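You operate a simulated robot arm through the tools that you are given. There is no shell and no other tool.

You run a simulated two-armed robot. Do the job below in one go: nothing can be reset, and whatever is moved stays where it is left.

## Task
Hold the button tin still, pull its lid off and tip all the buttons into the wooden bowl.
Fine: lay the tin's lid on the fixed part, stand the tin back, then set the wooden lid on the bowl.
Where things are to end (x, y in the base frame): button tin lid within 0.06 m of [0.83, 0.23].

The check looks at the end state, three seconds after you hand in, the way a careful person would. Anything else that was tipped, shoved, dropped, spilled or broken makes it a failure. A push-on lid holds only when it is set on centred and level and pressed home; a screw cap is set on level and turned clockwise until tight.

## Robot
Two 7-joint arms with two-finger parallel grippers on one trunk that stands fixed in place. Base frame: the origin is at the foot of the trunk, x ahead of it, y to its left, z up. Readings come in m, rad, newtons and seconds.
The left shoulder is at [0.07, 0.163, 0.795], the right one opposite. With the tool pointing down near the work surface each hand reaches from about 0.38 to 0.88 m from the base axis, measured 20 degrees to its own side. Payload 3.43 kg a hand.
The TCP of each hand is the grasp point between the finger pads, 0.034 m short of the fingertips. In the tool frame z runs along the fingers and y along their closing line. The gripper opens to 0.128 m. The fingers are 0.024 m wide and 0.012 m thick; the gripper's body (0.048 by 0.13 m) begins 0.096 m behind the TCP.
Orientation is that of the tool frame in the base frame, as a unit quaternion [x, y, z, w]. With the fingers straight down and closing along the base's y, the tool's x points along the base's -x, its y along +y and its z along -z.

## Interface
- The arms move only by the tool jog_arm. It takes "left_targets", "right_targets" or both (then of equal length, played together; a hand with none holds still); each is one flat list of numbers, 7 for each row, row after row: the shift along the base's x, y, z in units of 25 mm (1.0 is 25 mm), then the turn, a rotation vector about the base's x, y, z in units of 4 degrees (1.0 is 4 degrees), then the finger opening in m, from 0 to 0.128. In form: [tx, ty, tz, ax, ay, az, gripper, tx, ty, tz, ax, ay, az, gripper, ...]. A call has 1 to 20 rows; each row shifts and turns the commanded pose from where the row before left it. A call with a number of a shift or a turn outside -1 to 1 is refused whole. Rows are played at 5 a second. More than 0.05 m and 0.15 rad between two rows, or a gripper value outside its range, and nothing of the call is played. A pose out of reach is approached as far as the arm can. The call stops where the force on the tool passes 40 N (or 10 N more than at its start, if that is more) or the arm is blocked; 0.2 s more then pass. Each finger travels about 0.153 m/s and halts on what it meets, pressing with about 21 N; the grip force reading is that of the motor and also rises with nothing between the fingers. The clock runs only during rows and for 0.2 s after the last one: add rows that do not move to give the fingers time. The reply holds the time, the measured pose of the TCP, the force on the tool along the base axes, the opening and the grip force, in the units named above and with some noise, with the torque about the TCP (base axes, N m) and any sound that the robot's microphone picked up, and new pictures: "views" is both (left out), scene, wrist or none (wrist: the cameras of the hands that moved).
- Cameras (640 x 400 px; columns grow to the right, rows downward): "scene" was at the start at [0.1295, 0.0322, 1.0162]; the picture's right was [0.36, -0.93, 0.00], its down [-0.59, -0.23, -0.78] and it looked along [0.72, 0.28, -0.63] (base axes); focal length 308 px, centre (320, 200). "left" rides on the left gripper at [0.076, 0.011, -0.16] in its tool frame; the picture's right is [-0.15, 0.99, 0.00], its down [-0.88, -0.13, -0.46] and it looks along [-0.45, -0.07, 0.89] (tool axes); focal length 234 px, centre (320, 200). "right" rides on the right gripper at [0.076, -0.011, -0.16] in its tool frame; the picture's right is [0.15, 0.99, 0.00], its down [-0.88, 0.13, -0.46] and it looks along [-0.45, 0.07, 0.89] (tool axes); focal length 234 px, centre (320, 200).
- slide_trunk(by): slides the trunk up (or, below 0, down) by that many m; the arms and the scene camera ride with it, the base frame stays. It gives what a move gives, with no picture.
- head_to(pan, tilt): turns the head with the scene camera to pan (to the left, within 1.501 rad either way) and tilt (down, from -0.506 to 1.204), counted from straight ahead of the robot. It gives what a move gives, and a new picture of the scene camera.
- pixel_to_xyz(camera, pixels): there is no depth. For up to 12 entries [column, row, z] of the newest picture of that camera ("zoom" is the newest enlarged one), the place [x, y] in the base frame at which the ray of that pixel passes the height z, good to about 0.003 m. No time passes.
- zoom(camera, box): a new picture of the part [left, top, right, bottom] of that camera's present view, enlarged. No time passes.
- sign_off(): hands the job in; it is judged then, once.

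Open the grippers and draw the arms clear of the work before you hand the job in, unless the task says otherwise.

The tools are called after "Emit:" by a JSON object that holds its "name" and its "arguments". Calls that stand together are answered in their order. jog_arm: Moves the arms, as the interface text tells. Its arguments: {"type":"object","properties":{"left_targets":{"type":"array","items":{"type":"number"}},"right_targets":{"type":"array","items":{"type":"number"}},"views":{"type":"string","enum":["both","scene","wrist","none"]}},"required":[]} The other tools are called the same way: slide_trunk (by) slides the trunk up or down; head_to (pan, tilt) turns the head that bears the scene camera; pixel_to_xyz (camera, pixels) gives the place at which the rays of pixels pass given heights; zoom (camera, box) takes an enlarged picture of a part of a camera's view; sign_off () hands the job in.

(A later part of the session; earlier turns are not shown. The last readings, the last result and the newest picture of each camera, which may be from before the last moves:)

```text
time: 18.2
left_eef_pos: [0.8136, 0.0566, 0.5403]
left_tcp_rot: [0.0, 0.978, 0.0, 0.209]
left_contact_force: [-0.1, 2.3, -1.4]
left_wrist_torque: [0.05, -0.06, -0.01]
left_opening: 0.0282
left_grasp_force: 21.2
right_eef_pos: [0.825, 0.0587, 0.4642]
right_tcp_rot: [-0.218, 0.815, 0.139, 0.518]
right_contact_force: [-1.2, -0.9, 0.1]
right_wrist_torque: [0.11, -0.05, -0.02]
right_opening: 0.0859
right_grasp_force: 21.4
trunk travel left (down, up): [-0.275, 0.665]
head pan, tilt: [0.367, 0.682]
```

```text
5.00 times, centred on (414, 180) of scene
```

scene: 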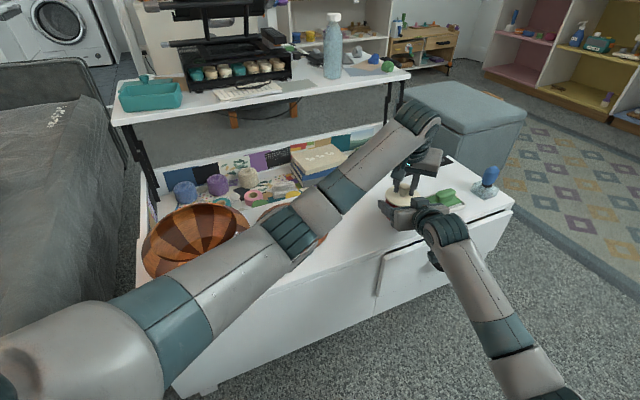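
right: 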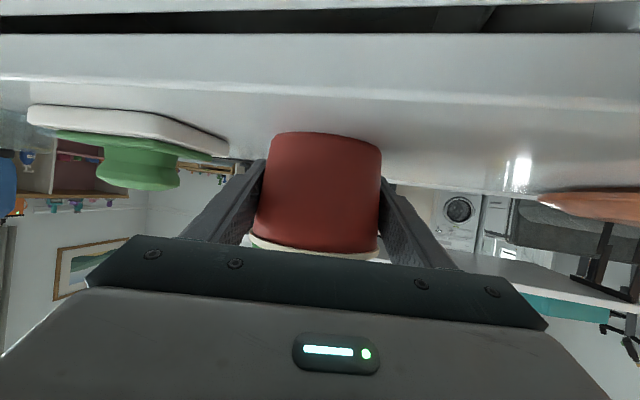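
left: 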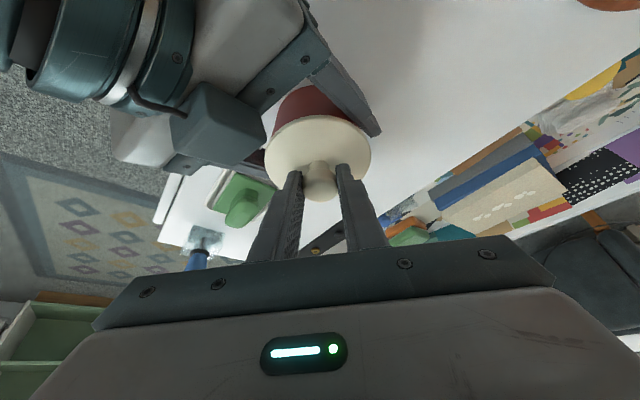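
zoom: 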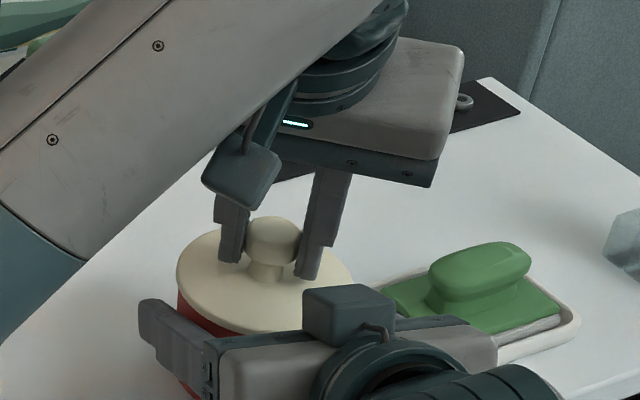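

The knob is gripped at 0.028 m with 21 N. I'll pull straight up slowly while the right hand holds the tin.

Emit:
{"name": "jog_arm", "arguments": {"left_targets": [0, 0, 0.15, 0, 0, 0, 0.015, 0, 0, 0.15, 0, 0, 0, 0.015, 0, 0, 0.15, 0, 0, 0, 0.015, 0, 0, 0.15, 0, 0, 0, 0.015, 0, 0, 0.2, 0, 0, 0, 0.015, 0, 0, 0.2, 0, 0, 0, 0.015], "views": "both"}}

Emit:
{"name": "zoom", "arguments": {"camera": "scene", "box": [350, 140, 478, 220]}}

```text
time: 19.6
left_eef_pos: [0.8124, 0.0558, 0.5653]
left_tcp_rot: [0.001, 0.978, 0.0, 0.207]
left_contact_force: [0.2, -0.2, 0.1]
left_wrist_torque: [0.0, -0.02, -0.04]
left_opening: 0.0279
left_grasp_force: 21.2
right_eef_pos: [0.824, 0.0587, 0.4647]
right_tcp_rot: [-0.219, 0.815, 0.139, 0.518]
right_contact_force: [0.2, 0.5, -0.4]
right_wrist_torque: [0.04, 0.03, 0.02]
right_opening: 0.0857
right_grasp_force: 20.9
trunk travel left (down, up): [-0.275, 0.665]
head pan, tilt: [0.367, 0.682]
```

scene: 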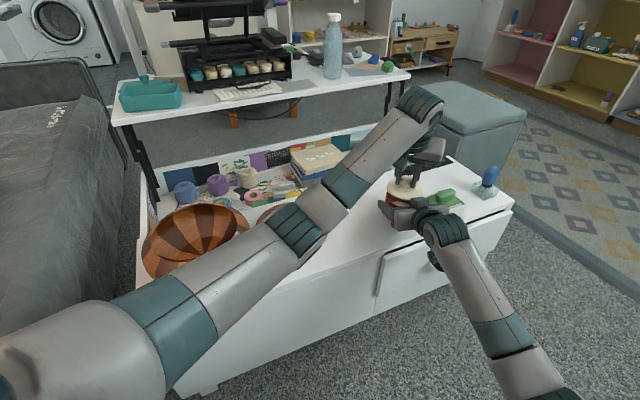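
left: 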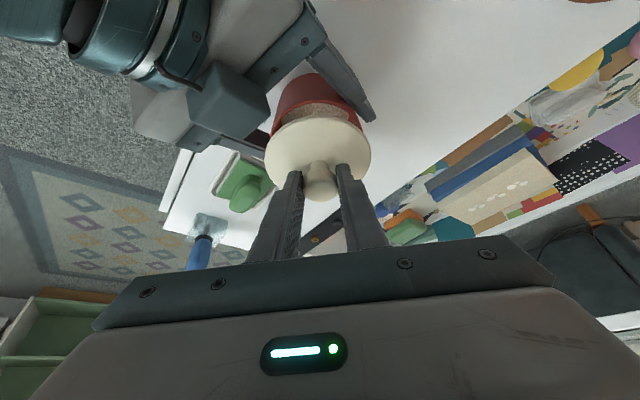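

```text
5.00 times, centred on (414, 180) of scene
```

zoom: 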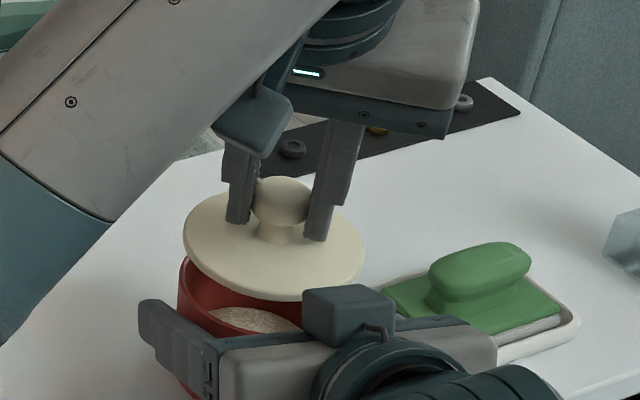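

The lid is off and buttons are visible in the tin. I'll check how deep the fixed part is near the drop target (0.83, 0.23) so the lid lies fully on it.

Emit:
{"name": "pixel_to_xyz", "arguments": {"camera": "scene", "pixels": [[340, 184, 0.43], [396, 170, 0.43], [255, 205, 0.43], [300, 194, 0.43], [340, 200, 0.43]]}}

Emit:
{"name": "jog_arm", "arguments": {"left_targets": [0, 0, 0.8, 0, 0, 0, 0.015, 0, 0, 0.8, 0, 0, 0, 0.015, 0, 0, 0.8, 0, 0, 0, 0.015], "views": "both"}}

Emit:
{"name": "zoom", "arguments": {"camera": "scene", "box": [350, 120, 510, 220]}}

Emit:
{"name": "zoom", "arguments": {"camera": "left", "box": [220, 60, 412, 180]}}

```text
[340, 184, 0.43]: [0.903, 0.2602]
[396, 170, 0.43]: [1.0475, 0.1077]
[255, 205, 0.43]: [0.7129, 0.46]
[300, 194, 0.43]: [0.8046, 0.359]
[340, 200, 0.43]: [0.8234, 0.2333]
```

```text
time: 20.4
left_eef_pos: [0.8116, 0.0566, 0.626]
left_tcp_rot: [-0.001, 0.978, 0.0, 0.208]
left_contact_force: [-0.2, -0.1, -0.3]
left_wrist_torque: [0.04, -0.02, -0.03]
left_opening: 0.0281
left_grasp_force: 20.9
right_eef_pos: [0.8237, 0.0578, 0.465]
right_tcp_rot: [-0.218, 0.815, 0.139, 0.518]
right_contact_force: [-0.5, 0.0, 0.8]
right_wrist_torque: [0.05, 0.02, 0.02]
right_opening: 0.0859
right_grasp_force: 20.8
trunk travel left (down, up): [-0.275, 0.665]
head pan, tilt: [0.367, 0.682]
```

scene: 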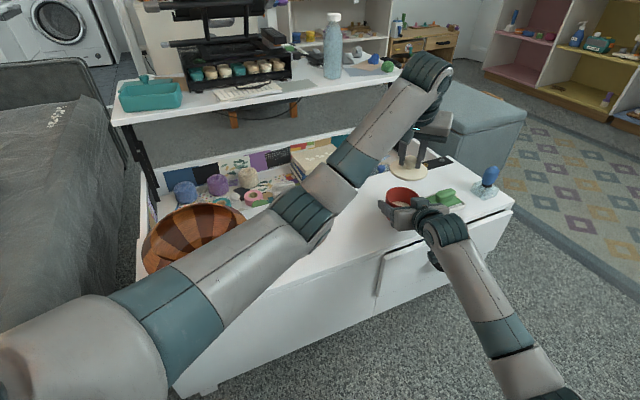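
left: 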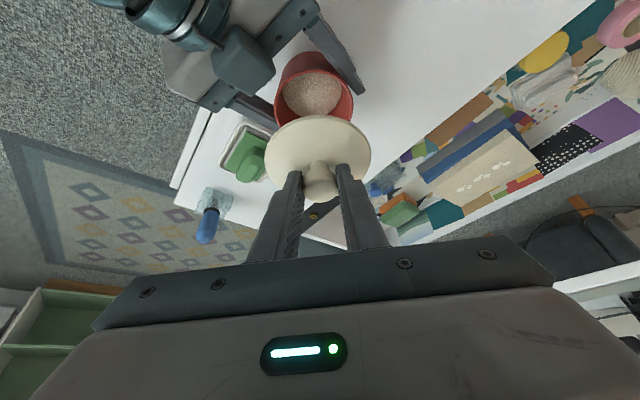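

```text
4.00 times, centred on (430, 170) of scene
```

zoom: 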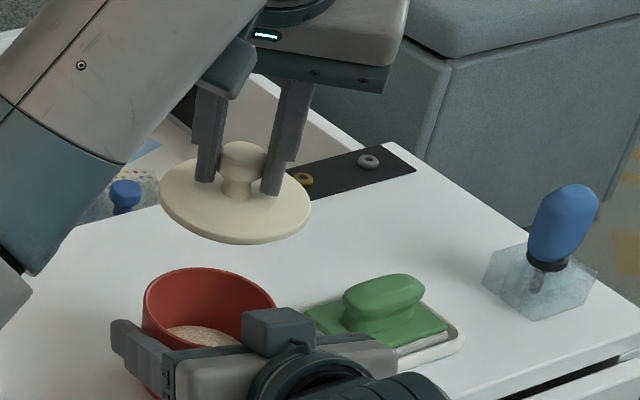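

```text
3.33 times, centred on (316, 120) of left
```

zoom: 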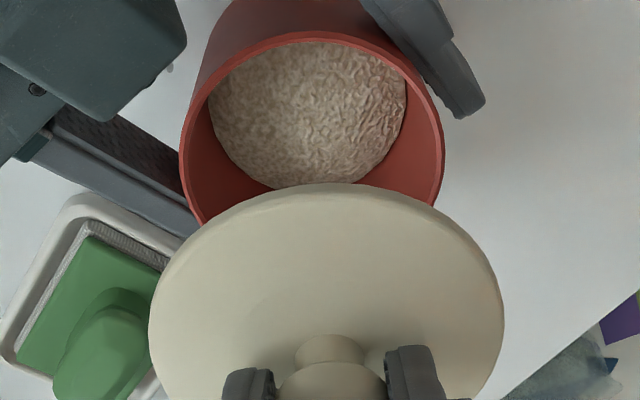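

The tin is open with the buttons lying in it, and the held lid looks level. The fixed part runs about 0.30 m back from the front edge, so (0.815, 0.222) is safe. I'll carry the lid there and lower it.

Emit:
{"name": "jog_arm", "arguments": {"left_targets": [-0.045, 0.945, 0, 0, 0, 0, 0.015, -0.045, 0.945, 0, 0, 0, 0, 0.015, -0.045, 0.945, 0, 0, 0, 0, 0.015, -0.045, 0.945, 0, 0, 0, 0, 0.015, -0.045, 0.945, 0, 0, 0, 0, 0.015, -0.045, 0.945, 0, 0, 0, 0, 0.015, -0.045, 0.945, 0, 0, 0, 0, 0.015, 0, 0, -0.8, 0, 0, 0, 0.015, 0, 0, -0.8, 0, 0, 0, 0.015, 0, 0, -0.8, 0, 0, 0, 0.015, 0, 0, -0.8, 0, 0, 0, 0.015, 0, 0, -0.8, 0, 0, 0, 0.015, 0, 0, -0.6, 0, 0, 0, 0.015, 0, 0, 0, 0, 0, 0, 0.015], "views": "both"}}

Emit:
{"name": "zoom", "arguments": {"camera": "scene", "box": [290, 140, 450, 240]}}

Emit:
{"name": "zoom", "arguments": {"camera": "left", "box": [220, 90, 412, 210]}}

```text
time: 23.4
left_eef_pos: [0.8063, 0.2202, 0.5089]
left_tcp_rot: [0.0, 0.978, 0.0, 0.207]
left_contact_force: [0.8, -0.3, -0.7]
left_wrist_torque: [0.0, 0.0, -0.02]
left_opening: 0.0279
left_grasp_force: 20.6
right_eef_pos: [0.8243, 0.0581, 0.465]
right_tcp_rot: [-0.219, 0.815, 0.14, 0.518]
right_contact_force: [-0.2, -0.1, -1.0]
right_wrist_torque: [0.03, 0.01, -0.01]
right_opening: 0.0857
right_grasp_force: 21.2
trunk travel left (down, up): [-0.275, 0.665]
head pan, tilt: [0.367, 0.682]
```

scene: 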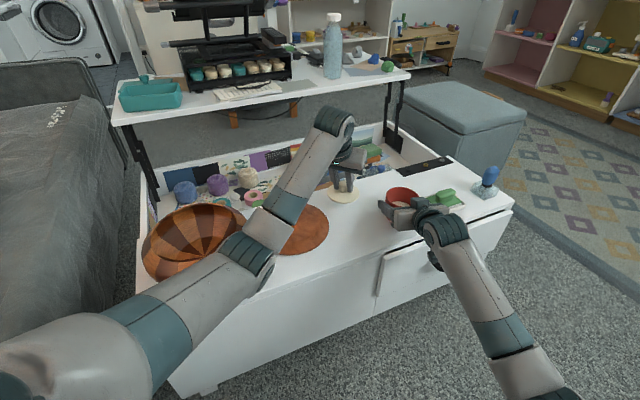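
left: 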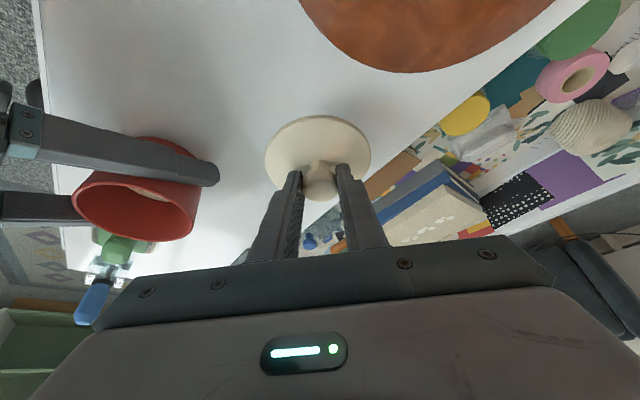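

```text
4.00 times, centred on (370, 190) of scene
```

zoom: 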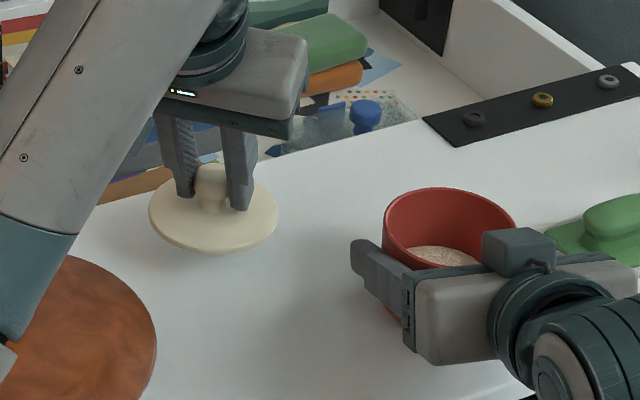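

```text
3.33 times, centred on (316, 150) of left
```

zoom: 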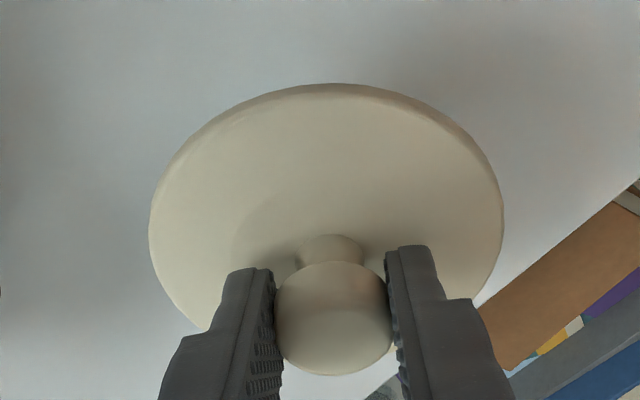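

The lid hangs about 2–3 cm above the table. I'll lower it in small steps and watch the force.

Emit:
{"name": "jog_arm", "arguments": {"left_targets": [0, 0, -0.2, 0, 0, 0, 0.015, 0, 0, -0.2, 0, 0, 0, 0.015, 0, 0, -0.2, 0, 0, 0, 0.015, 0, 0, -0.15, 0, 0, 0, 0.015, 0, 0, 0, 0, 0, 0, 0.015], "views": "scene"}}

Emit:
{"name": "zoom", "arguments": {"camera": "scene", "box": [300, 150, 396, 210]}}

```text
time: 24.6
left_eef_pos: [0.8043, 0.2214, 0.4917]
left_tcp_rot: [0.0, 0.978, 0.0, 0.208]
left_contact_force: [1.3, 0.4, -0.2]
left_wrist_torque: [-0.02, 0.01, 0.02]
left_opening: 0.0281
left_grasp_force: 20.8
right_eef_pos: [0.8236, 0.0587, 0.464]
right_tcp_rot: [-0.219, 0.815, 0.14, 0.519]
right_contact_force: [0.3, -0.1, -0.6]
right_wrist_torque: [0.0, 0.02, -0.01]
right_opening: 0.0854
right_grasp_force: 21.3
trunk travel left (down, up): [-0.275, 0.665]
head pan, tilt: [0.367, 0.682]
```

scene: 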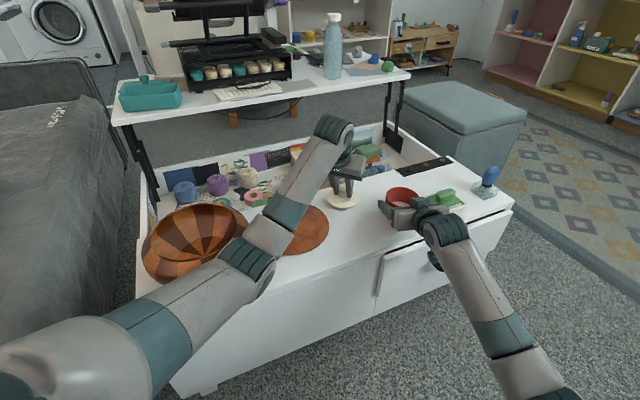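

```text
6.67 times, centred on (348, 180) of scene
```

zoom: 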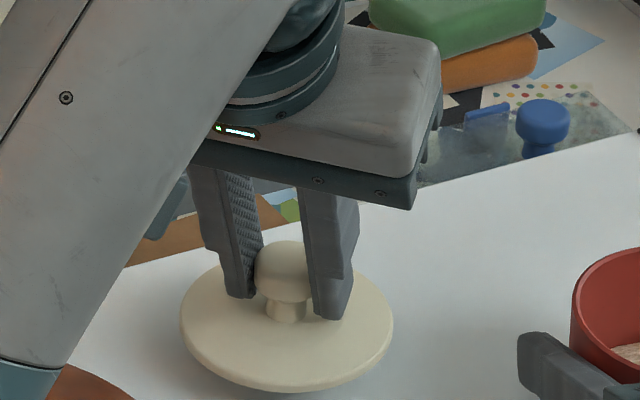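

There is still no contact at z 0.4917, so I'll keep lowering in small steps.

Emit:
{"name": "jog_arm", "arguments": {"left_targets": [0, 0, -0.12, 0, 0, 0, 0.015, 0, 0, -0.12, 0, 0, 0, 0.015, 0, 0, 0, 0, 0, 0, 0.015], "views": "none"}}

Emit:
{"name": "jog_arm", "arguments": {"left_targets": [0, 0, -0.1, 0, 0, 0, 0.015, 0, 0, 0, 0, 0, 0, 0.015], "views": "scene"}}

Emit:
{"name": "zoom", "arguments": {"camera": "scene", "box": [300, 150, 396, 210]}}

```text
time: 25.4
left_eef_pos: [0.8042, 0.2207, 0.4849]
left_tcp_rot: [0.001, 0.978, -0.001, 0.208]
left_contact_force: [0.0, 0.6, -0.9]
left_wrist_torque: [0.0, -0.02, -0.01]
left_opening: 0.0278
left_grasp_force: 21.2
right_eef_pos: [0.8249, 0.059, 0.4648]
right_tcp_rot: [-0.218, 0.816, 0.138, 0.518]
right_contact_force: [-0.5, 0.6, -0.5]
right_wrist_torque: [0.0, 0.0, 0.0]
right_opening: 0.0857
right_grasp_force: 21.5
trunk travel left (down, up): [-0.275, 0.665]
head pan, tilt: [0.367, 0.682]
```

```text
time: 26.0
left_eef_pos: [0.8047, 0.2202, 0.4825]
left_tcp_rot: [-0.001, 0.978, 0.0, 0.208]
left_contact_force: [-0.2, -0.5, -0.2]
left_wrist_torque: [-0.01, -0.02, -0.02]
left_opening: 0.0281
left_grasp_force: 21.1
right_eef_pos: [0.8237, 0.0576, 0.4651]
right_tcp_rot: [-0.219, 0.815, 0.139, 0.518]
right_contact_force: [-0.4, -0.8, -1.2]
right_wrist_torque: [0.03, 0.0, -0.02]
right_opening: 0.0856
right_grasp_force: 21.6
trunk travel left (down, up): [-0.275, 0.665]
head pan, tilt: [0.367, 0.682]
```

scene: 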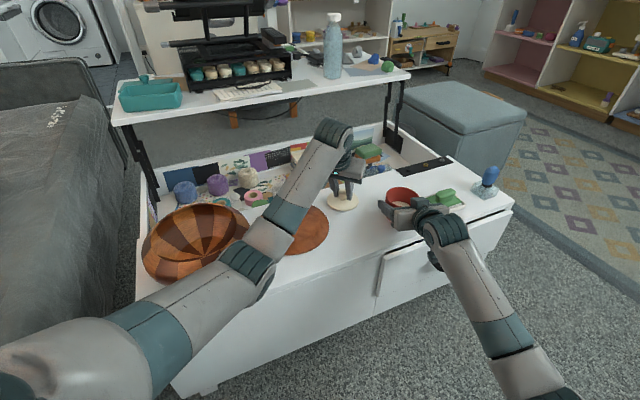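

```text
6.67 times, centred on (348, 180) of scene
```

zoom: 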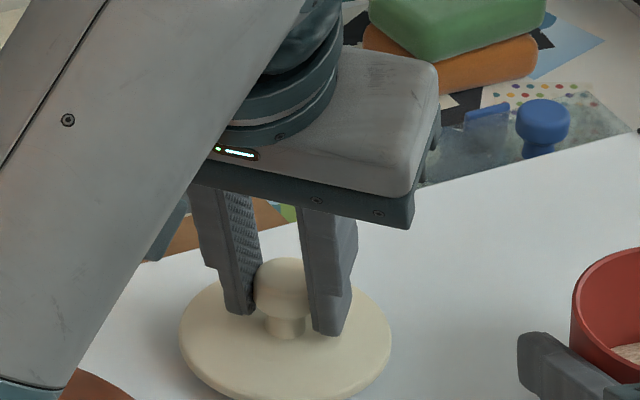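

There is still no contact force at 0.4825, so I'll continue down in 2.5 mm steps.

Emit:
{"name": "jog_arm", "arguments": {"left_targets": [0, 0, -0.1, 0, 0, 0, 0.015, 0, 0, 0, 0, 0, 0, 0.015], "views": "none"}}

Emit:
{"name": "jog_arm", "arguments": {"left_targets": [0, 0, -0.1, 0, 0, 0, 0.015, 0, 0, 0, 0, 0, 0, 0.015], "views": "wrist"}}

```text
time: 26.6
left_eef_pos: [0.8058, 0.2207, 0.4802]
left_tcp_rot: [0.0, 0.978, 0.001, 0.208]
left_contact_force: [0.6, 0.3, -0.3]
left_wrist_torque: [0.01, 0.03, -0.01]
left_opening: 0.028
left_grasp_force: 21.5
right_eef_pos: [0.8243, 0.057, 0.4655]
right_tcp_rot: [-0.219, 0.815, 0.14, 0.519]
right_contact_force: [-0.9, -0.7, -0.9]
right_wrist_torque: [0.0, -0.02, 0.01]
right_opening: 0.0858
right_grasp_force: 21.0
trunk travel left (down, up): [-0.275, 0.665]
head pan, tilt: [0.367, 0.682]
```

```text
time: 27.2
left_eef_pos: [0.8041, 0.2215, 0.4778]
left_tcp_rot: [0.0, 0.978, 0.0, 0.209]
left_contact_force: [1.1, -0.5, 1.6]
left_wrist_torque: [0.02, 0.02, 0.0]
left_opening: 0.0279
left_grasp_force: 21.3
right_eef_pos: [0.8241, 0.0588, 0.4648]
right_tcp_rot: [-0.219, 0.815, 0.139, 0.518]
right_contact_force: [0.1, -0.2, -0.7]
right_wrist_torque: [0.0, 0.05, 0.04]
right_opening: 0.0858
right_grasp_force: 20.6
trunk travel left (down, up): [-0.275, 0.665]
head pan, tilt: [0.367, 0.682]
```

left: 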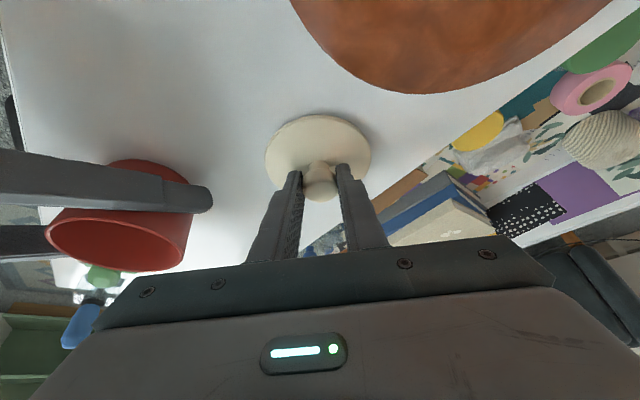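

The first hint of contact is 1.6 N upward at 0.4778. I'll lower one more small step to confirm.

Emit:
{"name": "jog_arm", "arguments": {"left_targets": [0, 0, -0.06, 0, 0, 0, 0.015, 0, 0, 0, 0, 0, 0, 0.015], "views": "scene"}}

Emit:
{"name": "zoom", "arguments": {"camera": "left", "box": [220, 90, 412, 210]}}

```text
time: 27.8
left_eef_pos: [0.8044, 0.221, 0.4792]
left_tcp_rot: [0.0, 0.978, 0.0, 0.209]
left_contact_force: [0.5, 0.7, 8.6]
left_wrist_torque: [0.01, 0.11, 0.0]
left_opening: 0.028
left_grasp_force: 21.1
right_eef_pos: [0.8245, 0.057, 0.4654]
right_tcp_rot: [-0.217, 0.815, 0.138, 0.519]
right_contact_force: [0.0, -0.3, -0.7]
right_wrist_torque: [0.0, 0.02, 0.03]
right_opening: 0.0856
right_grasp_force: 21.2
trunk travel left (down, up): [-0.275, 0.665]
head pan, tilt: [0.367, 0.682]
```

scene: 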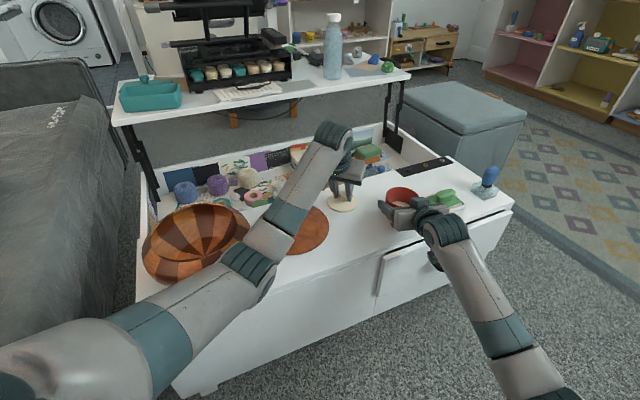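

```text
3.33 times, centred on (316, 150) of left
```

zoom: 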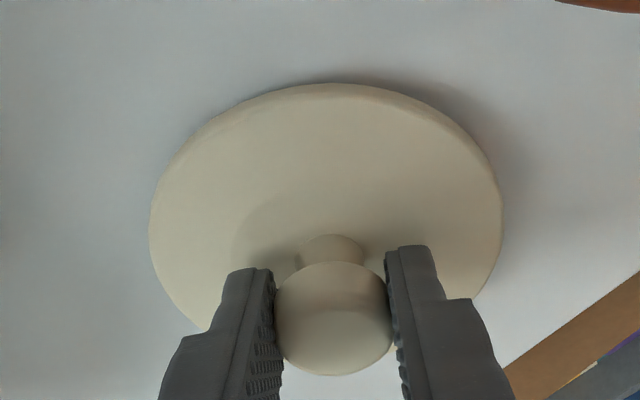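

Contact of 8.6 N is confirmed, so the lid is on the table. I'll open and retreat upward along the tool axis.

Emit:
{"name": "jog_arm", "arguments": {"left_targets": [0, 0, 0, 0, 0, 0, 0.035, 0, 0, 0, 0, 0, 0, 0.05, 0, 0, 0, 0, 0, 0, 0.06, 0, 0, 0.5, 0, 0, 0, 0.06, 0, 0, 0.9, 0, 0, 0, 0.06, 0, 0, 0.9, 0, 0, 0, 0.06], "views": "both"}}

Emit:
{"name": "zoom", "arguments": {"camera": "left", "box": [220, 60, 412, 180]}}

Emit:
{"name": "pixel_to_xyz", "arguments": {"camera": "left", "pixels": [[284, 125, 0.44], [355, 120, 0.44]]}}

```text
time: 29.2
left_eef_pos: [0.8033, 0.2209, 0.5334]
left_tcp_rot: [0.0, 0.978, 0.0, 0.207]
left_contact_force: [-0.1, 0.0, -0.5]
left_wrist_torque: [0.0, 0.01, 0.03]
left_opening: 0.06
left_grasp_force: 0.0
right_eef_pos: [0.825, 0.0589, 0.4642]
right_tcp_rot: [-0.217, 0.815, 0.138, 0.519]
right_contact_force: [-0.1, 0.3, -0.1]
right_wrist_torque: [0.03, 0.01, -0.02]
right_opening: 0.0855
right_grasp_force: 20.7
trunk travel left (down, up): [-0.275, 0.665]
head pan, tilt: [0.367, 0.682]
```

scene: 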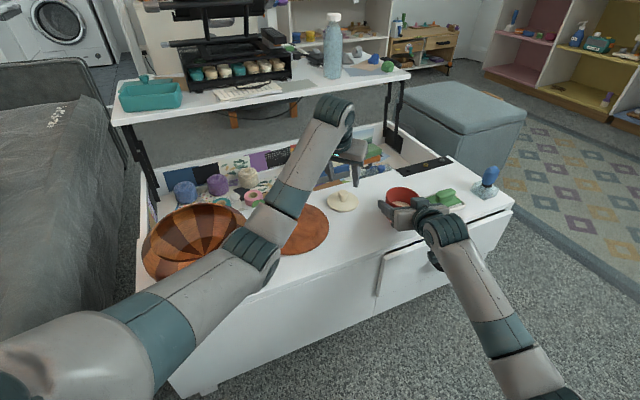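
left: 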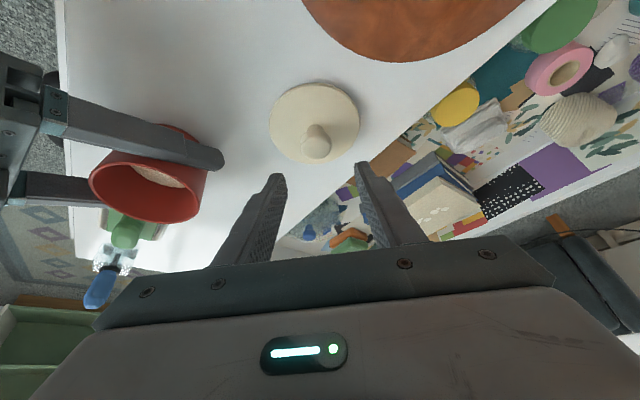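

```text
3.33 times, centred on (316, 120) of left
```

zoom: 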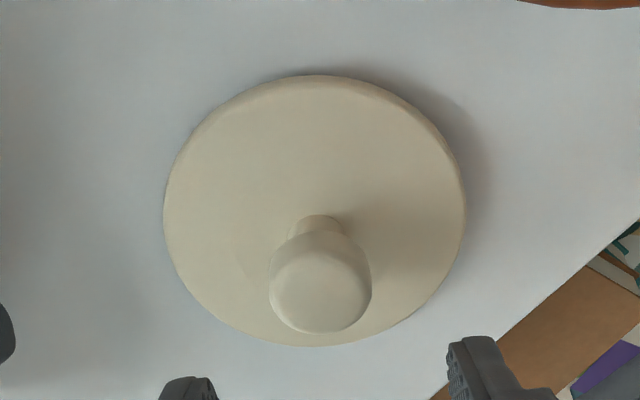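

```text
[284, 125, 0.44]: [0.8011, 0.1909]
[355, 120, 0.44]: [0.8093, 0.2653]
```

The tin lid lies at about (0.805, 0.225), flat on the fixed part. Next I'll raise the left arm and take it back to the left so the right arm can reach the bowl.

Emit:
{"name": "jog_arm", "arguments": {"left_targets": [-0.3, 0, 0.95, 0, 1, 0, 0.06, -0.3, 0, 0.95, 0, 1, 0, 0.06, -0.5, 0.5, 0.95, 0, 1, 0, 0.06, -0.9, 0.95, 0.9, 0, 1, 0, 0.06, -0.9, 0.95, 0.9, 0, 1, 0, 0.06, -0.9, 0.95, 0.9, 0, 1, 0, 0.06, -0.9, 0.95, 0.9, 0, 0, 0, 0.06, -0.9, 0.95, 0.9, 0, 0, 0, 0.06, -0.9, 0.95, 0.9, 0, 0, 0, 0.06, -0.9, 0.95, 0.9, 0, 0, 0, 0.06, -0.9, 0.95, 0.9, 0, 0, 0, 0.06, -0.9, 0.95, 0.8, 0, 0, 0, 0.06, -0.9, 0.95, 0.8, 0, 0, 0, 0.06, -0.9, 0.95, 0.8, 0, 0, 0, 0.06, -0.9, 0.95, 0.8, 0, 0, 0, 0.06, -0.9, 0.95, 0.8, 0, 0, 0, 0.06, -0.9, 0.95, 0.8, 0, 0, 0, 0.06, -0.9, 0.95, 0.5, 0, 0, 0, 0.06, -0.9, 0.95, 0.5, 0, 0, 0, 0.06, -0.9, 0.95, 0.5, 0, 0, 0, 0.06], "views": "both"}}

```text
time: 33.4
left_eef_pos: [0.4432, 0.6355, 0.9317]
left_tcp_rot: [0.001, 1.0, 0.0, 0.002]
left_contact_force: [0.0, 0.2, -0.2]
left_wrist_torque: [-0.03, -0.01, -0.01]
left_opening: 0.0601
left_grasp_force: 0.1
left hand out of reach, approached as far as the arm can: row 19, 20
right_eef_pos: [0.8253, 0.0574, 0.4641]
right_tcp_rot: [-0.218, 0.815, 0.139, 0.518]
right_contact_force: [0.3, -0.3, -0.8]
right_wrist_torque: [0.03, -0.03, 0.0]
right_opening: 0.0856
right_grasp_force: 21.0
trunk travel left (down, up): [-0.275, 0.665]
head pan, tilt: [0.367, 0.682]
```

scene: 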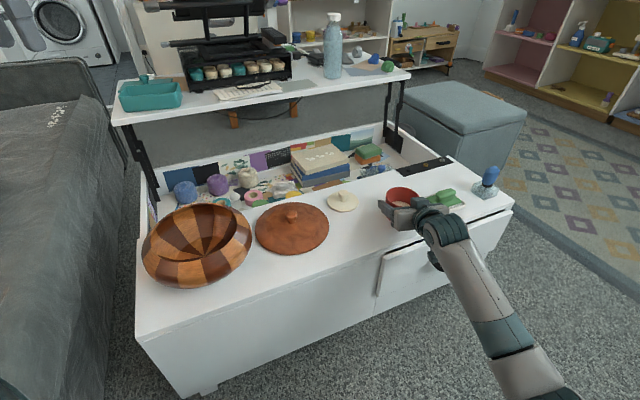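
left: 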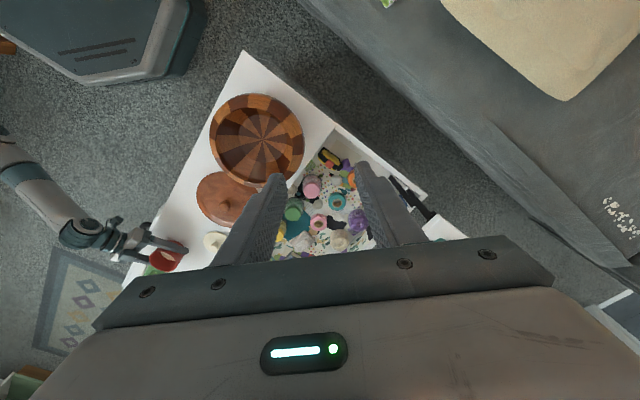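

The scene is clear and the left camera has a good top view of the bowl at (257,140). I'll zoom both cameras to measure the bowl.

Emit:
{"name": "zoom", "arguments": {"camera": "left", "box": [190, 70, 350, 170]}}

Emit:
{"name": "zoom", "arguments": {"camera": "scene", "box": [130, 190, 270, 278]}}

```text
4.00 times, centred on (270, 120) of left
```

zoom: 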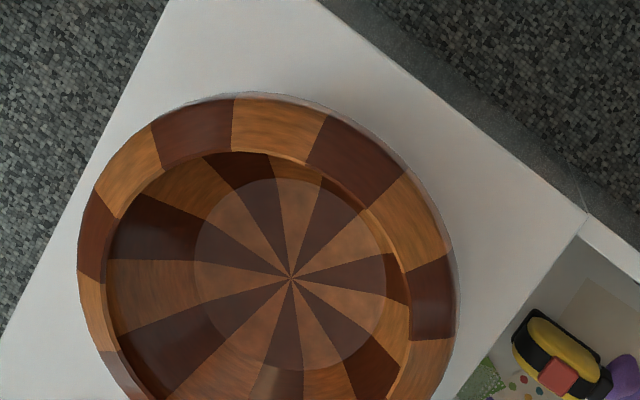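

```text
4.55 times, centred on (200, 234) of scene
```

zoom: 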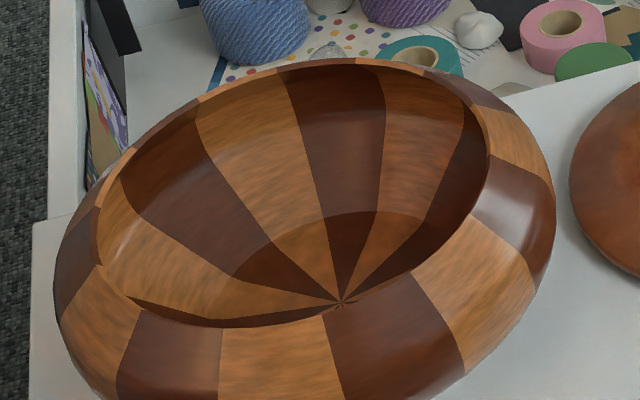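

I'll query the inner rim extremes in both views at several heights to fix the rim height and centre.

Emit:
{"name": "pixel_to_xyz", "arguments": {"camera": "left", "pixels": [[216.75, 136.25, 0.5], [293, 145, 0.5], [252.5, 108, 0.5], [216.75, 136.25, 0.52], [293, 145, 0.52], [252.5, 108, 0.52], [262.5, 139.5, 0.44], [209.5, 136, 0.48], [304.5, 150, 0.48], [257, 94, 0.48]]}}

Emit:
{"name": "pixel_to_xyz", "arguments": {"camera": "scene", "pixels": [[151.2, 241.4, 0.5], [236.5, 226.1, 0.5], [204.4, 203.6, 0.5], [180.3, 261.3, 0.5], [151.2, 241.4, 0.52], [236.5, 226.1, 0.52], [204.4, 203.6, 0.52], [180.3, 261.3, 0.52], [204.4, 256.3, 0.44]]}}

Emit:
{"name": "zoom", "arguments": {"camera": "left", "box": [180, 85, 340, 185]}}

```text
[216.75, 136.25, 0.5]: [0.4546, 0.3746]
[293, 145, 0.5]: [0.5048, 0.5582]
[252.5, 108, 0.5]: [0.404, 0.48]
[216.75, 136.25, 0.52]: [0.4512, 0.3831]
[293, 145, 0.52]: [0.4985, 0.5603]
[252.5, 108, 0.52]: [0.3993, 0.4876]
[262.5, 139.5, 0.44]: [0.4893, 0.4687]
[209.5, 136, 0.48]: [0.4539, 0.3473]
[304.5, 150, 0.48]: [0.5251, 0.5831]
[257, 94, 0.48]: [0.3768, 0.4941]
```

```text
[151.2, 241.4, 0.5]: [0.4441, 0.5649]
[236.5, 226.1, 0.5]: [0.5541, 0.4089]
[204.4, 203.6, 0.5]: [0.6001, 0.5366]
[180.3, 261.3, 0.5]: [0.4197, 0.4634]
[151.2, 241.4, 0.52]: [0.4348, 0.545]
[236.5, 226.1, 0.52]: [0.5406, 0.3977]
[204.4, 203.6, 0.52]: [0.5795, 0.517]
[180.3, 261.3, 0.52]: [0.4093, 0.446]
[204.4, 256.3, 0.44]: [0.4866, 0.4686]
```

```text
4.00 times, centred on (260, 135) of left
```

zoom: 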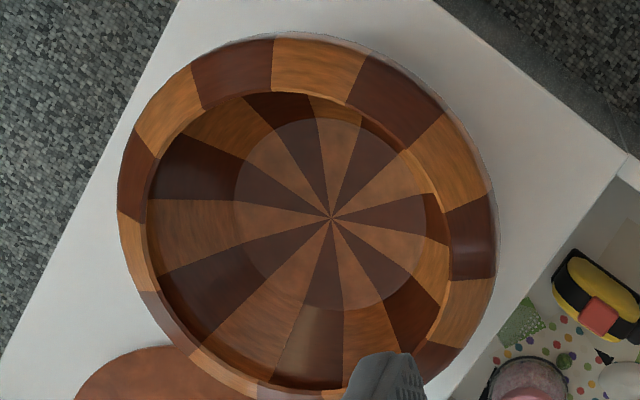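

The bowl centre is at about (0.487, 0.470), the rim is at z≈0.523 and the opening radius is about 0.09. I'll lift the tin straight up with the right hand, and turn the head left to check where the left arm is.

Emit:
{"name": "jog_arm", "arguments": {"right_targets": [0, 0, 0.3, 0, 0, 0, 0.07, 0, 0, 0.6, 0, 0, 0, 0.07, 0, 0, 0.9, 0, 0, 0, 0.07, 0, 0, 0.9, 0, 0, 0, 0.07, 0, 0, 0.9, 0, 0, 0, 0.07, 0, 0, 0.9, 0, 0, 0, 0.07, 0, 0, 0.9, 0, 0, 0, 0.07, 0, 0, 0.9, 0, 0, 0, 0.07, 0, 0, 0.9, 0, 0, 0, 0.07, 0, 0, 0.9, 0, 0, 0, 0.07, 0, 0, 0.9, 0, 0, 0, 0.07], "views": "both"}}

Emit:
{"name": "head_to", "arguments": {"pan": 1.0, "tilt": 0.35}}

```text
time: 35.8
left_eef_pos: [0.4425, 0.6344, 0.9322]
left_tcp_rot: [0.0, 1.0, 0.0, 0.001]
left_contact_force: [0.3, 0.7, -0.1]
left_wrist_torque: [0.0, 0.01, -0.03]
left_opening: 0.0598
left_grasp_force: 0.0
right_eef_pos: [0.8238, 0.0588, 0.6915]
right_tcp_rot: [-0.218, 0.815, 0.139, 0.519]
right_contact_force: [0.7, 0.0, -1.6]
right_wrist_torque: [-0.02, 0.02, 0.0]
right_opening: 0.0851
right_grasp_force: 21.2
trunk travel left (down, up): [-0.275, 0.665]
head pan, tilt: [0.367, 0.682]
```

scene: 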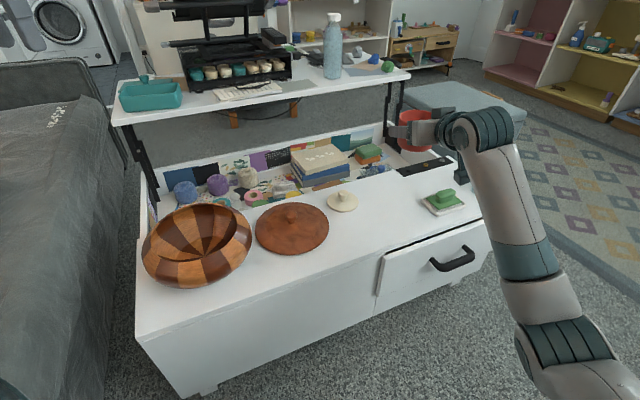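
right: 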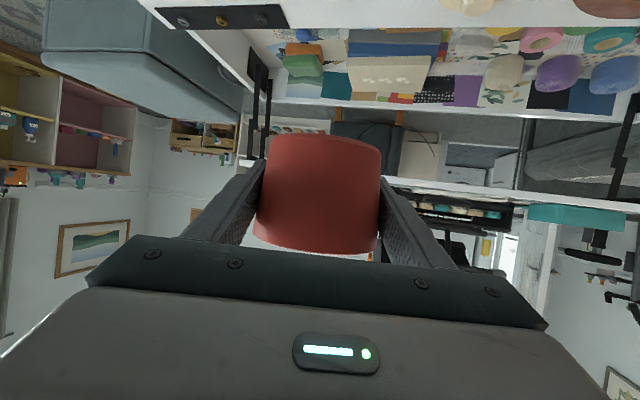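

```text
time: 36.8
left_eef_pos: [0.4436, 0.6354, 0.9317]
left_tcp_rot: [0.0, 1.0, -0.001, 0.001]
left_contact_force: [0.9, 0.2, 0.5]
left_wrist_torque: [0.0, -0.01, 0.01]
left_opening: 0.06
left_grasp_force: 0.1
right_eef_pos: [0.8242, 0.0587, 0.6905]
right_tcp_rot: [-0.218, 0.815, 0.138, 0.519]
right_contact_force: [-0.1, -0.8, -1.8]
right_wrist_torque: [-0.01, 0.01, 0.02]
right_opening: 0.0856
right_grasp_force: 20.9
trunk travel left (down, up): [-0.275, 0.665]
head pan, tilt: [1.0, 0.351]
```

scene: 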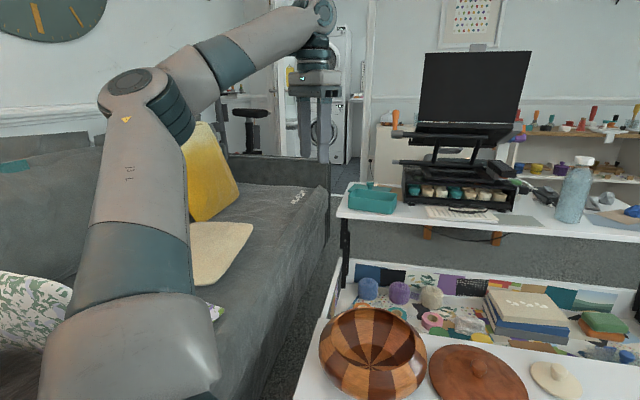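

The left arm is well out to the side with its hand high. I'll carry the tin level towards the bowl at z≈0.69, yawing the hand 26°.

Emit:
{"name": "head_to", "arguments": {"pan": 0.6, "tilt": 0.65}}

Emit:
{"name": "jog_arm", "arguments": {"right_targets": [-0.4, 0.5, 0, 0, 0, 0.2, 0.07, -0.76, 0.92, 0, 0, 0, 0.38, 0.07, -0.76, 0.92, 0, 0, 0, 0.38, 0.07, -0.76, 0.92, 0, 0, 0, 0.38, 0.07, -0.76, 0.92, 0, 0, 0, 0.38, 0.07, -0.76, 0.92, 0, 0, 0, 0.38, 0.07, -0.76, 0.92, 0, 0, 0, 0.38, 0.07, -0.76, 0.92, 0, 0, 0, 0.38, 0.07, -0.76, 0.92, 0, 0, 0, 0.38, 0.07, -0.76, 0.92, 0, 0, 0, 0.38, 0.07, -0.76, 0.92, 0, 0, 0, 0.38, 0.07, -0.76, 0.92, 0, 0, 0, 0.38, 0.07, -0.76, 0.92, 0, 0, 0, 0.38, 0.07, -0.76, 0.92, 0, 0, 0, 0.38, 0.07, -0.76, 0.92, 0, 0, 0, 0.38, 0.07, -0.76, 0.9, 0, 0, 0, 0.38, 0.07, -0.76, 0.9, 0, 0, 0, 0.38, 0.07], "views": "both"}}

```text
time: 37.7
left_eef_pos: [0.4436, 0.6354, 0.9328]
left_tcp_rot: [0.0, 1.0, 0.0, 0.001]
left_contact_force: [0.7, -1.1, 0.1]
left_wrist_torque: [0.01, 0.02, 0.01]
left_opening: 0.0598
left_grasp_force: 0.1
right_eef_pos: [0.8247, 0.0586, 0.6897]
right_tcp_rot: [-0.219, 0.815, 0.139, 0.518]
right_contact_force: [-0.8, 0.7, -1.1]
right_wrist_torque: [0.03, 0.02, -0.01]
right_opening: 0.0858
right_grasp_force: 20.7
trunk travel left (down, up): [-0.275, 0.665]
head pan, tilt: [0.6, 0.649]
```

scene: 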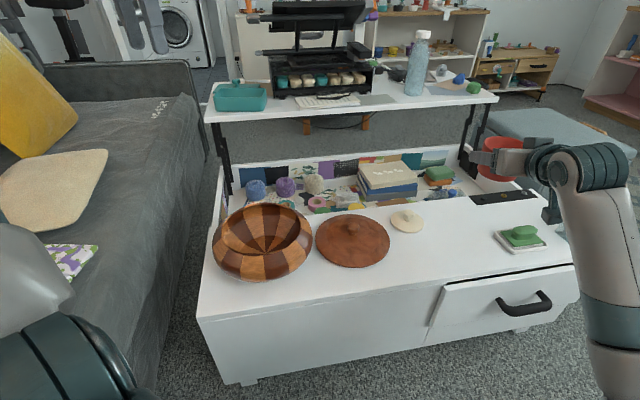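

```text
time: 41.3
left_eef_pos: [0.4443, 0.6345, 0.9312]
left_tcp_rot: [0.0, 1.0, 0.0, 0.001]
left_contact_force: [-0.4, -0.4, -0.4]
left_wrist_torque: [-0.03, 0.0, 0.02]
left_opening: 0.0599
left_grasp_force: 0.1
right_eef_pos: [0.5084, 0.4397, 0.6888]
right_tcp_rot: [-0.391, 0.748, 0.25, 0.475]
right_contact_force: [1.0, 0.3, -1.6]
right_wrist_torque: [0.0, -0.01, 0.01]
right_opening: 0.0853
right_grasp_force: 21.5
trunk travel left (down, up): [-0.275, 0.665]
head pan, tilt: [0.6, 0.649]
```

scene: 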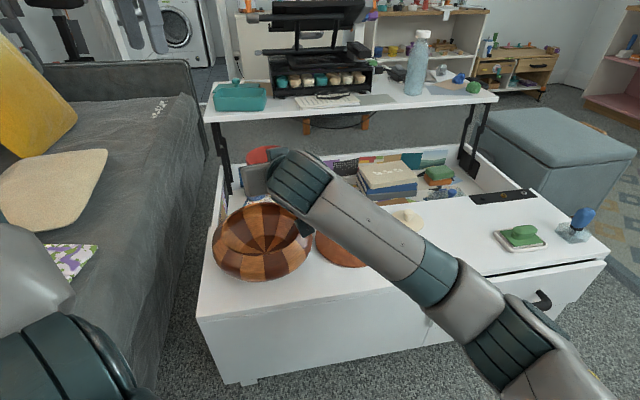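
right: 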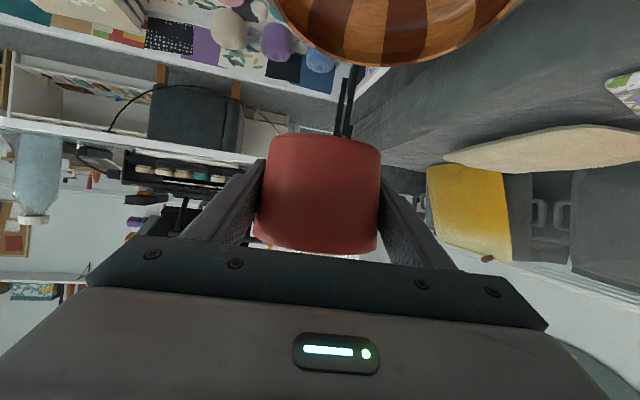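

The tin is over the bowl with the tool at yaw 55° and 25° below horizontal. I'll lower to z≈0.605, shift slightly to the pour offset (0.519, 0.463) and pitch the tool up 16°, which only leans the tin mouth gently back.

Emit:
{"name": "jog_arm", "arguments": {"right_targets": [0.105, 0.233, -0.84, 0, 0, 0, 0.07, 0.105, 0.233, -0.84, 0.41, -0.285, 0, 0.07, 0.105, 0.233, -0.84, 0.82, -0.569, 0, 0.07, 0.105, 0.233, -0.83, 0.82, -0.569, 0, 0.07, 0, 0, 0, 0.82, -0.569, 0, 0.07, 0, 0, 0, 0.41, -0.285, 0, 0.07], "views": "both"}}

Emit:
{"name": "zoom", "arguments": {"camera": "scene", "box": [180, 120, 340, 300]}}

Emit:
{"name": "zoom", "arguments": {"camera": "left", "box": [160, 60, 352, 180]}}

```text
time: 42.9
left_eef_pos: [0.4428, 0.6342, 0.932]
left_tcp_rot: [0.0, 1.0, 0.0, 0.001]
left_contact_force: [-0.2, 0.0, 0.3]
left_wrist_torque: [0.01, 0.02, 0.03]
left_opening: 0.0601
left_grasp_force: 0.1
right_eef_pos: [0.5704, 0.4208, 0.5862]
right_tcp_rot: [-0.35, 0.683, 0.258, 0.587]
right_contact_force: [-0.6, -0.4, -0.7]
right_wrist_torque: [0.01, 0.0, 0.0]
right_opening: 0.0855
right_grasp_force: 21.8
trunk travel left (down, up): [-0.275, 0.665]
head pan, tilt: [0.6, 0.649]
stopped in row 6 (right hand): the arm was blocked; the commanded pose is now the measured one
```

scene: 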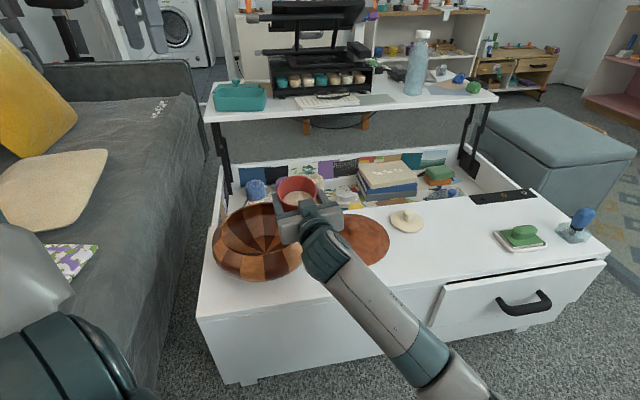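
right: 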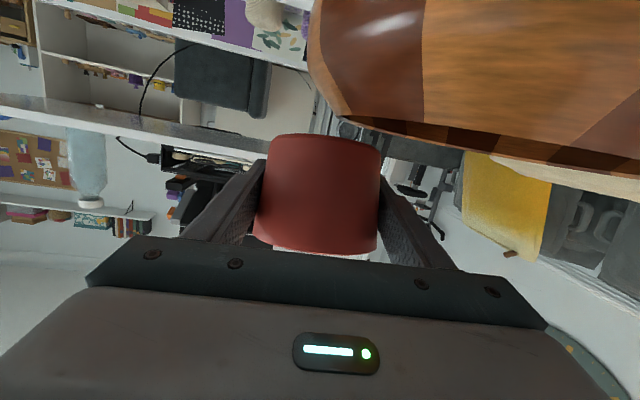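

```text
2.22 times, centred on (260, 210) of scene
```

zoom: 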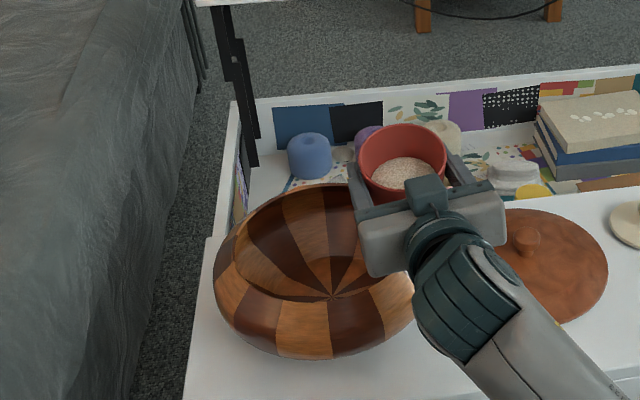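

```text
3.33 times, centred on (256, 120) of left
```

zoom: 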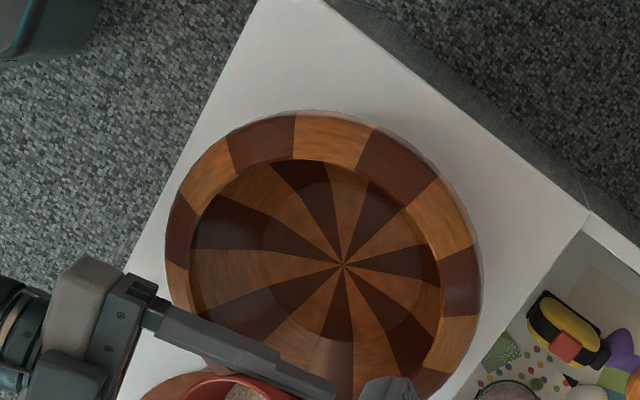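

The right arm reported being blocked and ended at (0.570, 0.421, 0.586), but the tin is still near upright with its buttons inside. I'll look down at the right arm's elbow before moving anything.

Emit:
{"name": "head_to", "arguments": {"pan": 0.1, "tilt": 0.9}}

```text
time: 43.8
left_eef_pos: [0.4438, 0.6358, 0.931]
left_tcp_rot: [0.0, 1.0, 0.0, 0.001]
left_contact_force: [-0.5, 0.8, 0.3]
left_wrist_torque: [-0.02, 0.0, -0.01]
left_opening: 0.0599
left_grasp_force: 0.0
right_eef_pos: [0.5692, 0.4215, 0.5855]
right_tcp_rot: [-0.35, 0.683, 0.26, 0.587]
right_contact_force: [0.1, -0.5, -1.8]
right_wrist_torque: [-0.02, 0.02, 0.0]
right_opening: 0.0852
right_grasp_force: 21.1
trunk travel left (down, up): [-0.275, 0.665]
head pan, tilt: [0.099, 0.901]
```

scene: 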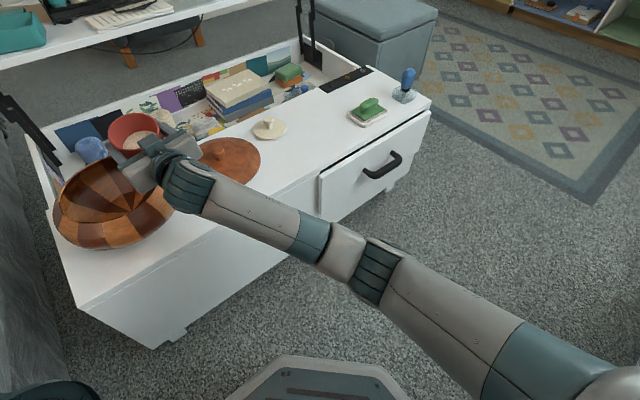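

From above, the right forearm crosses low over the table's front edge with the elbow hanging down, which is probably what blocked it. Raising the trunk lifts everything straight up and gives the elbow room, so I'll slide up 0.2 m.

Emit:
{"name": "slide_trunk", "arguments": {"by": 0.2}}

Emit:
{"name": "head_to", "arguments": {"pan": 0.45, "tilt": 0.85}}

```text
time: 46.0
left_eef_pos: [0.4447, 0.636, 1.1326]
left_tcp_rot: [0.0, 1.0, 0.0, 0.002]
left_contact_force: [0.6, 0.7, 0.5]
left_wrist_torque: [0.0, -0.01, 0.04]
left_opening: 0.0599
left_grasp_force: 0.1
right_eef_pos: [0.5698, 0.421, 0.7837]
right_tcp_rot: [-0.351, 0.683, 0.259, 0.585]
right_contact_force: [-0.1, -0.2, -1.8]
right_wrist_torque: [0.01, 0.0, -0.02]
right_opening: 0.0852
right_grasp_force: 20.9
trunk travel left (down, up): [-0.475, 0.465]
head pan, tilt: [0.099, 0.901]
```

```text
time: 46.8
left_eef_pos: [0.4438, 0.6356, 1.132]
left_tcp_rot: [-0.001, 1.0, 0.0, 0.001]
left_contact_force: [-0.5, -0.8, 0.1]
left_wrist_torque: [-0.04, 0.01, -0.02]
left_opening: 0.0602
left_grasp_force: 0.1
right_eef_pos: [0.5698, 0.4212, 0.7847]
right_tcp_rot: [-0.35, 0.683, 0.259, 0.586]
right_contact_force: [-0.3, -0.2, -1.2]
right_wrist_torque: [-0.01, -0.02, 0.02]
right_opening: 0.0854
right_grasp_force: 20.7
trunk travel left (down, up): [-0.475, 0.465]
head pan, tilt: [0.45, 0.85]
```

scene: 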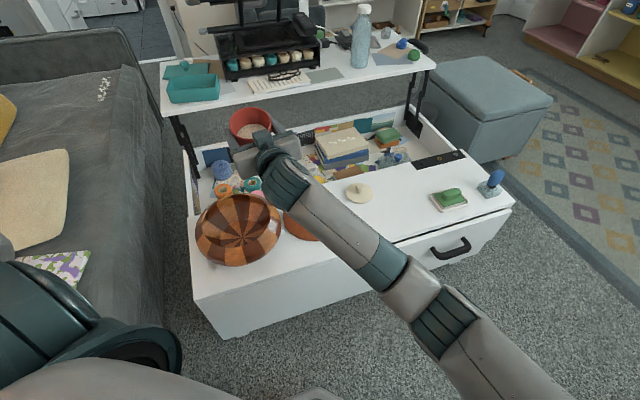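

Both arms rode up cleanly. Now that the arm is clear of the table edge, I'll correct the small orientation error and shift over the bowl offset (0.519, 0.463) at this height, to see whether the arm moves freely.

Emit:
{"name": "jog_arm", "arguments": {"right_targets": [-0.51, 0.42, 0, 0.19, 0.115, 0.24, 0.07, -0.51, 0.42, 0, 0.19, 0.115, 0.24, 0.07, -0.51, 0.42, 0, 0.19, 0.115, 0.24, 0.07, -0.51, 0.42, 0, 0.19, 0.115, 0.24, 0.07, 0, 0, 0, 0, 0, 0, 0.07], "views": "both"}}

```text
time: 48.2
left_eef_pos: [0.4431, 0.6353, 1.1313]
left_tcp_rot: [0.0, 1.0, 0.0, 0.002]
left_contact_force: [-0.6, 1.1, -0.3]
left_wrist_torque: [0.01, 0.02, 0.01]
left_opening: 0.0599
left_grasp_force: 0.0
right_eef_pos: [0.5672, 0.4173, 0.7474]
right_tcp_rot: [-0.355, 0.689, 0.255, 0.579]
right_contact_force: [0.0, -0.1, -2.0]
right_wrist_torque: [0.02, 0.03, 0.0]
right_opening: 0.0853
right_grasp_force: 21.0
trunk travel left (down, up): [-0.475, 0.465]
head pan, tilt: [0.45, 0.85]
stopped in row 5 (right hand): the arm was blocked; the commanded pose is now the measured one
```

scene: 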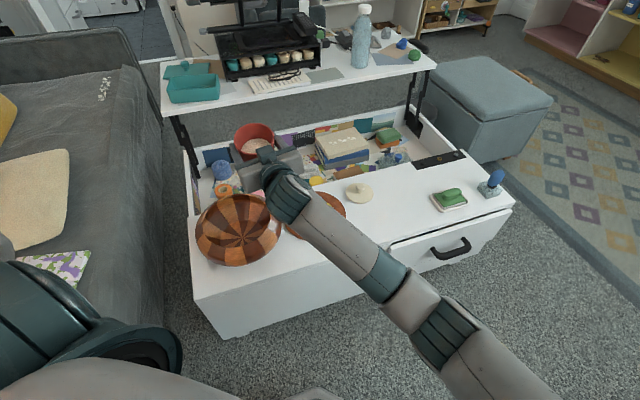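
right: 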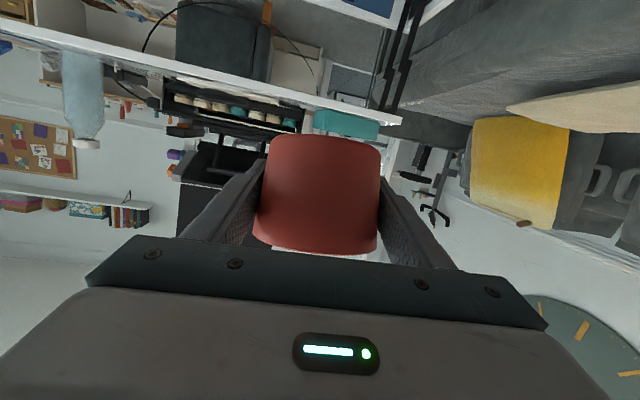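

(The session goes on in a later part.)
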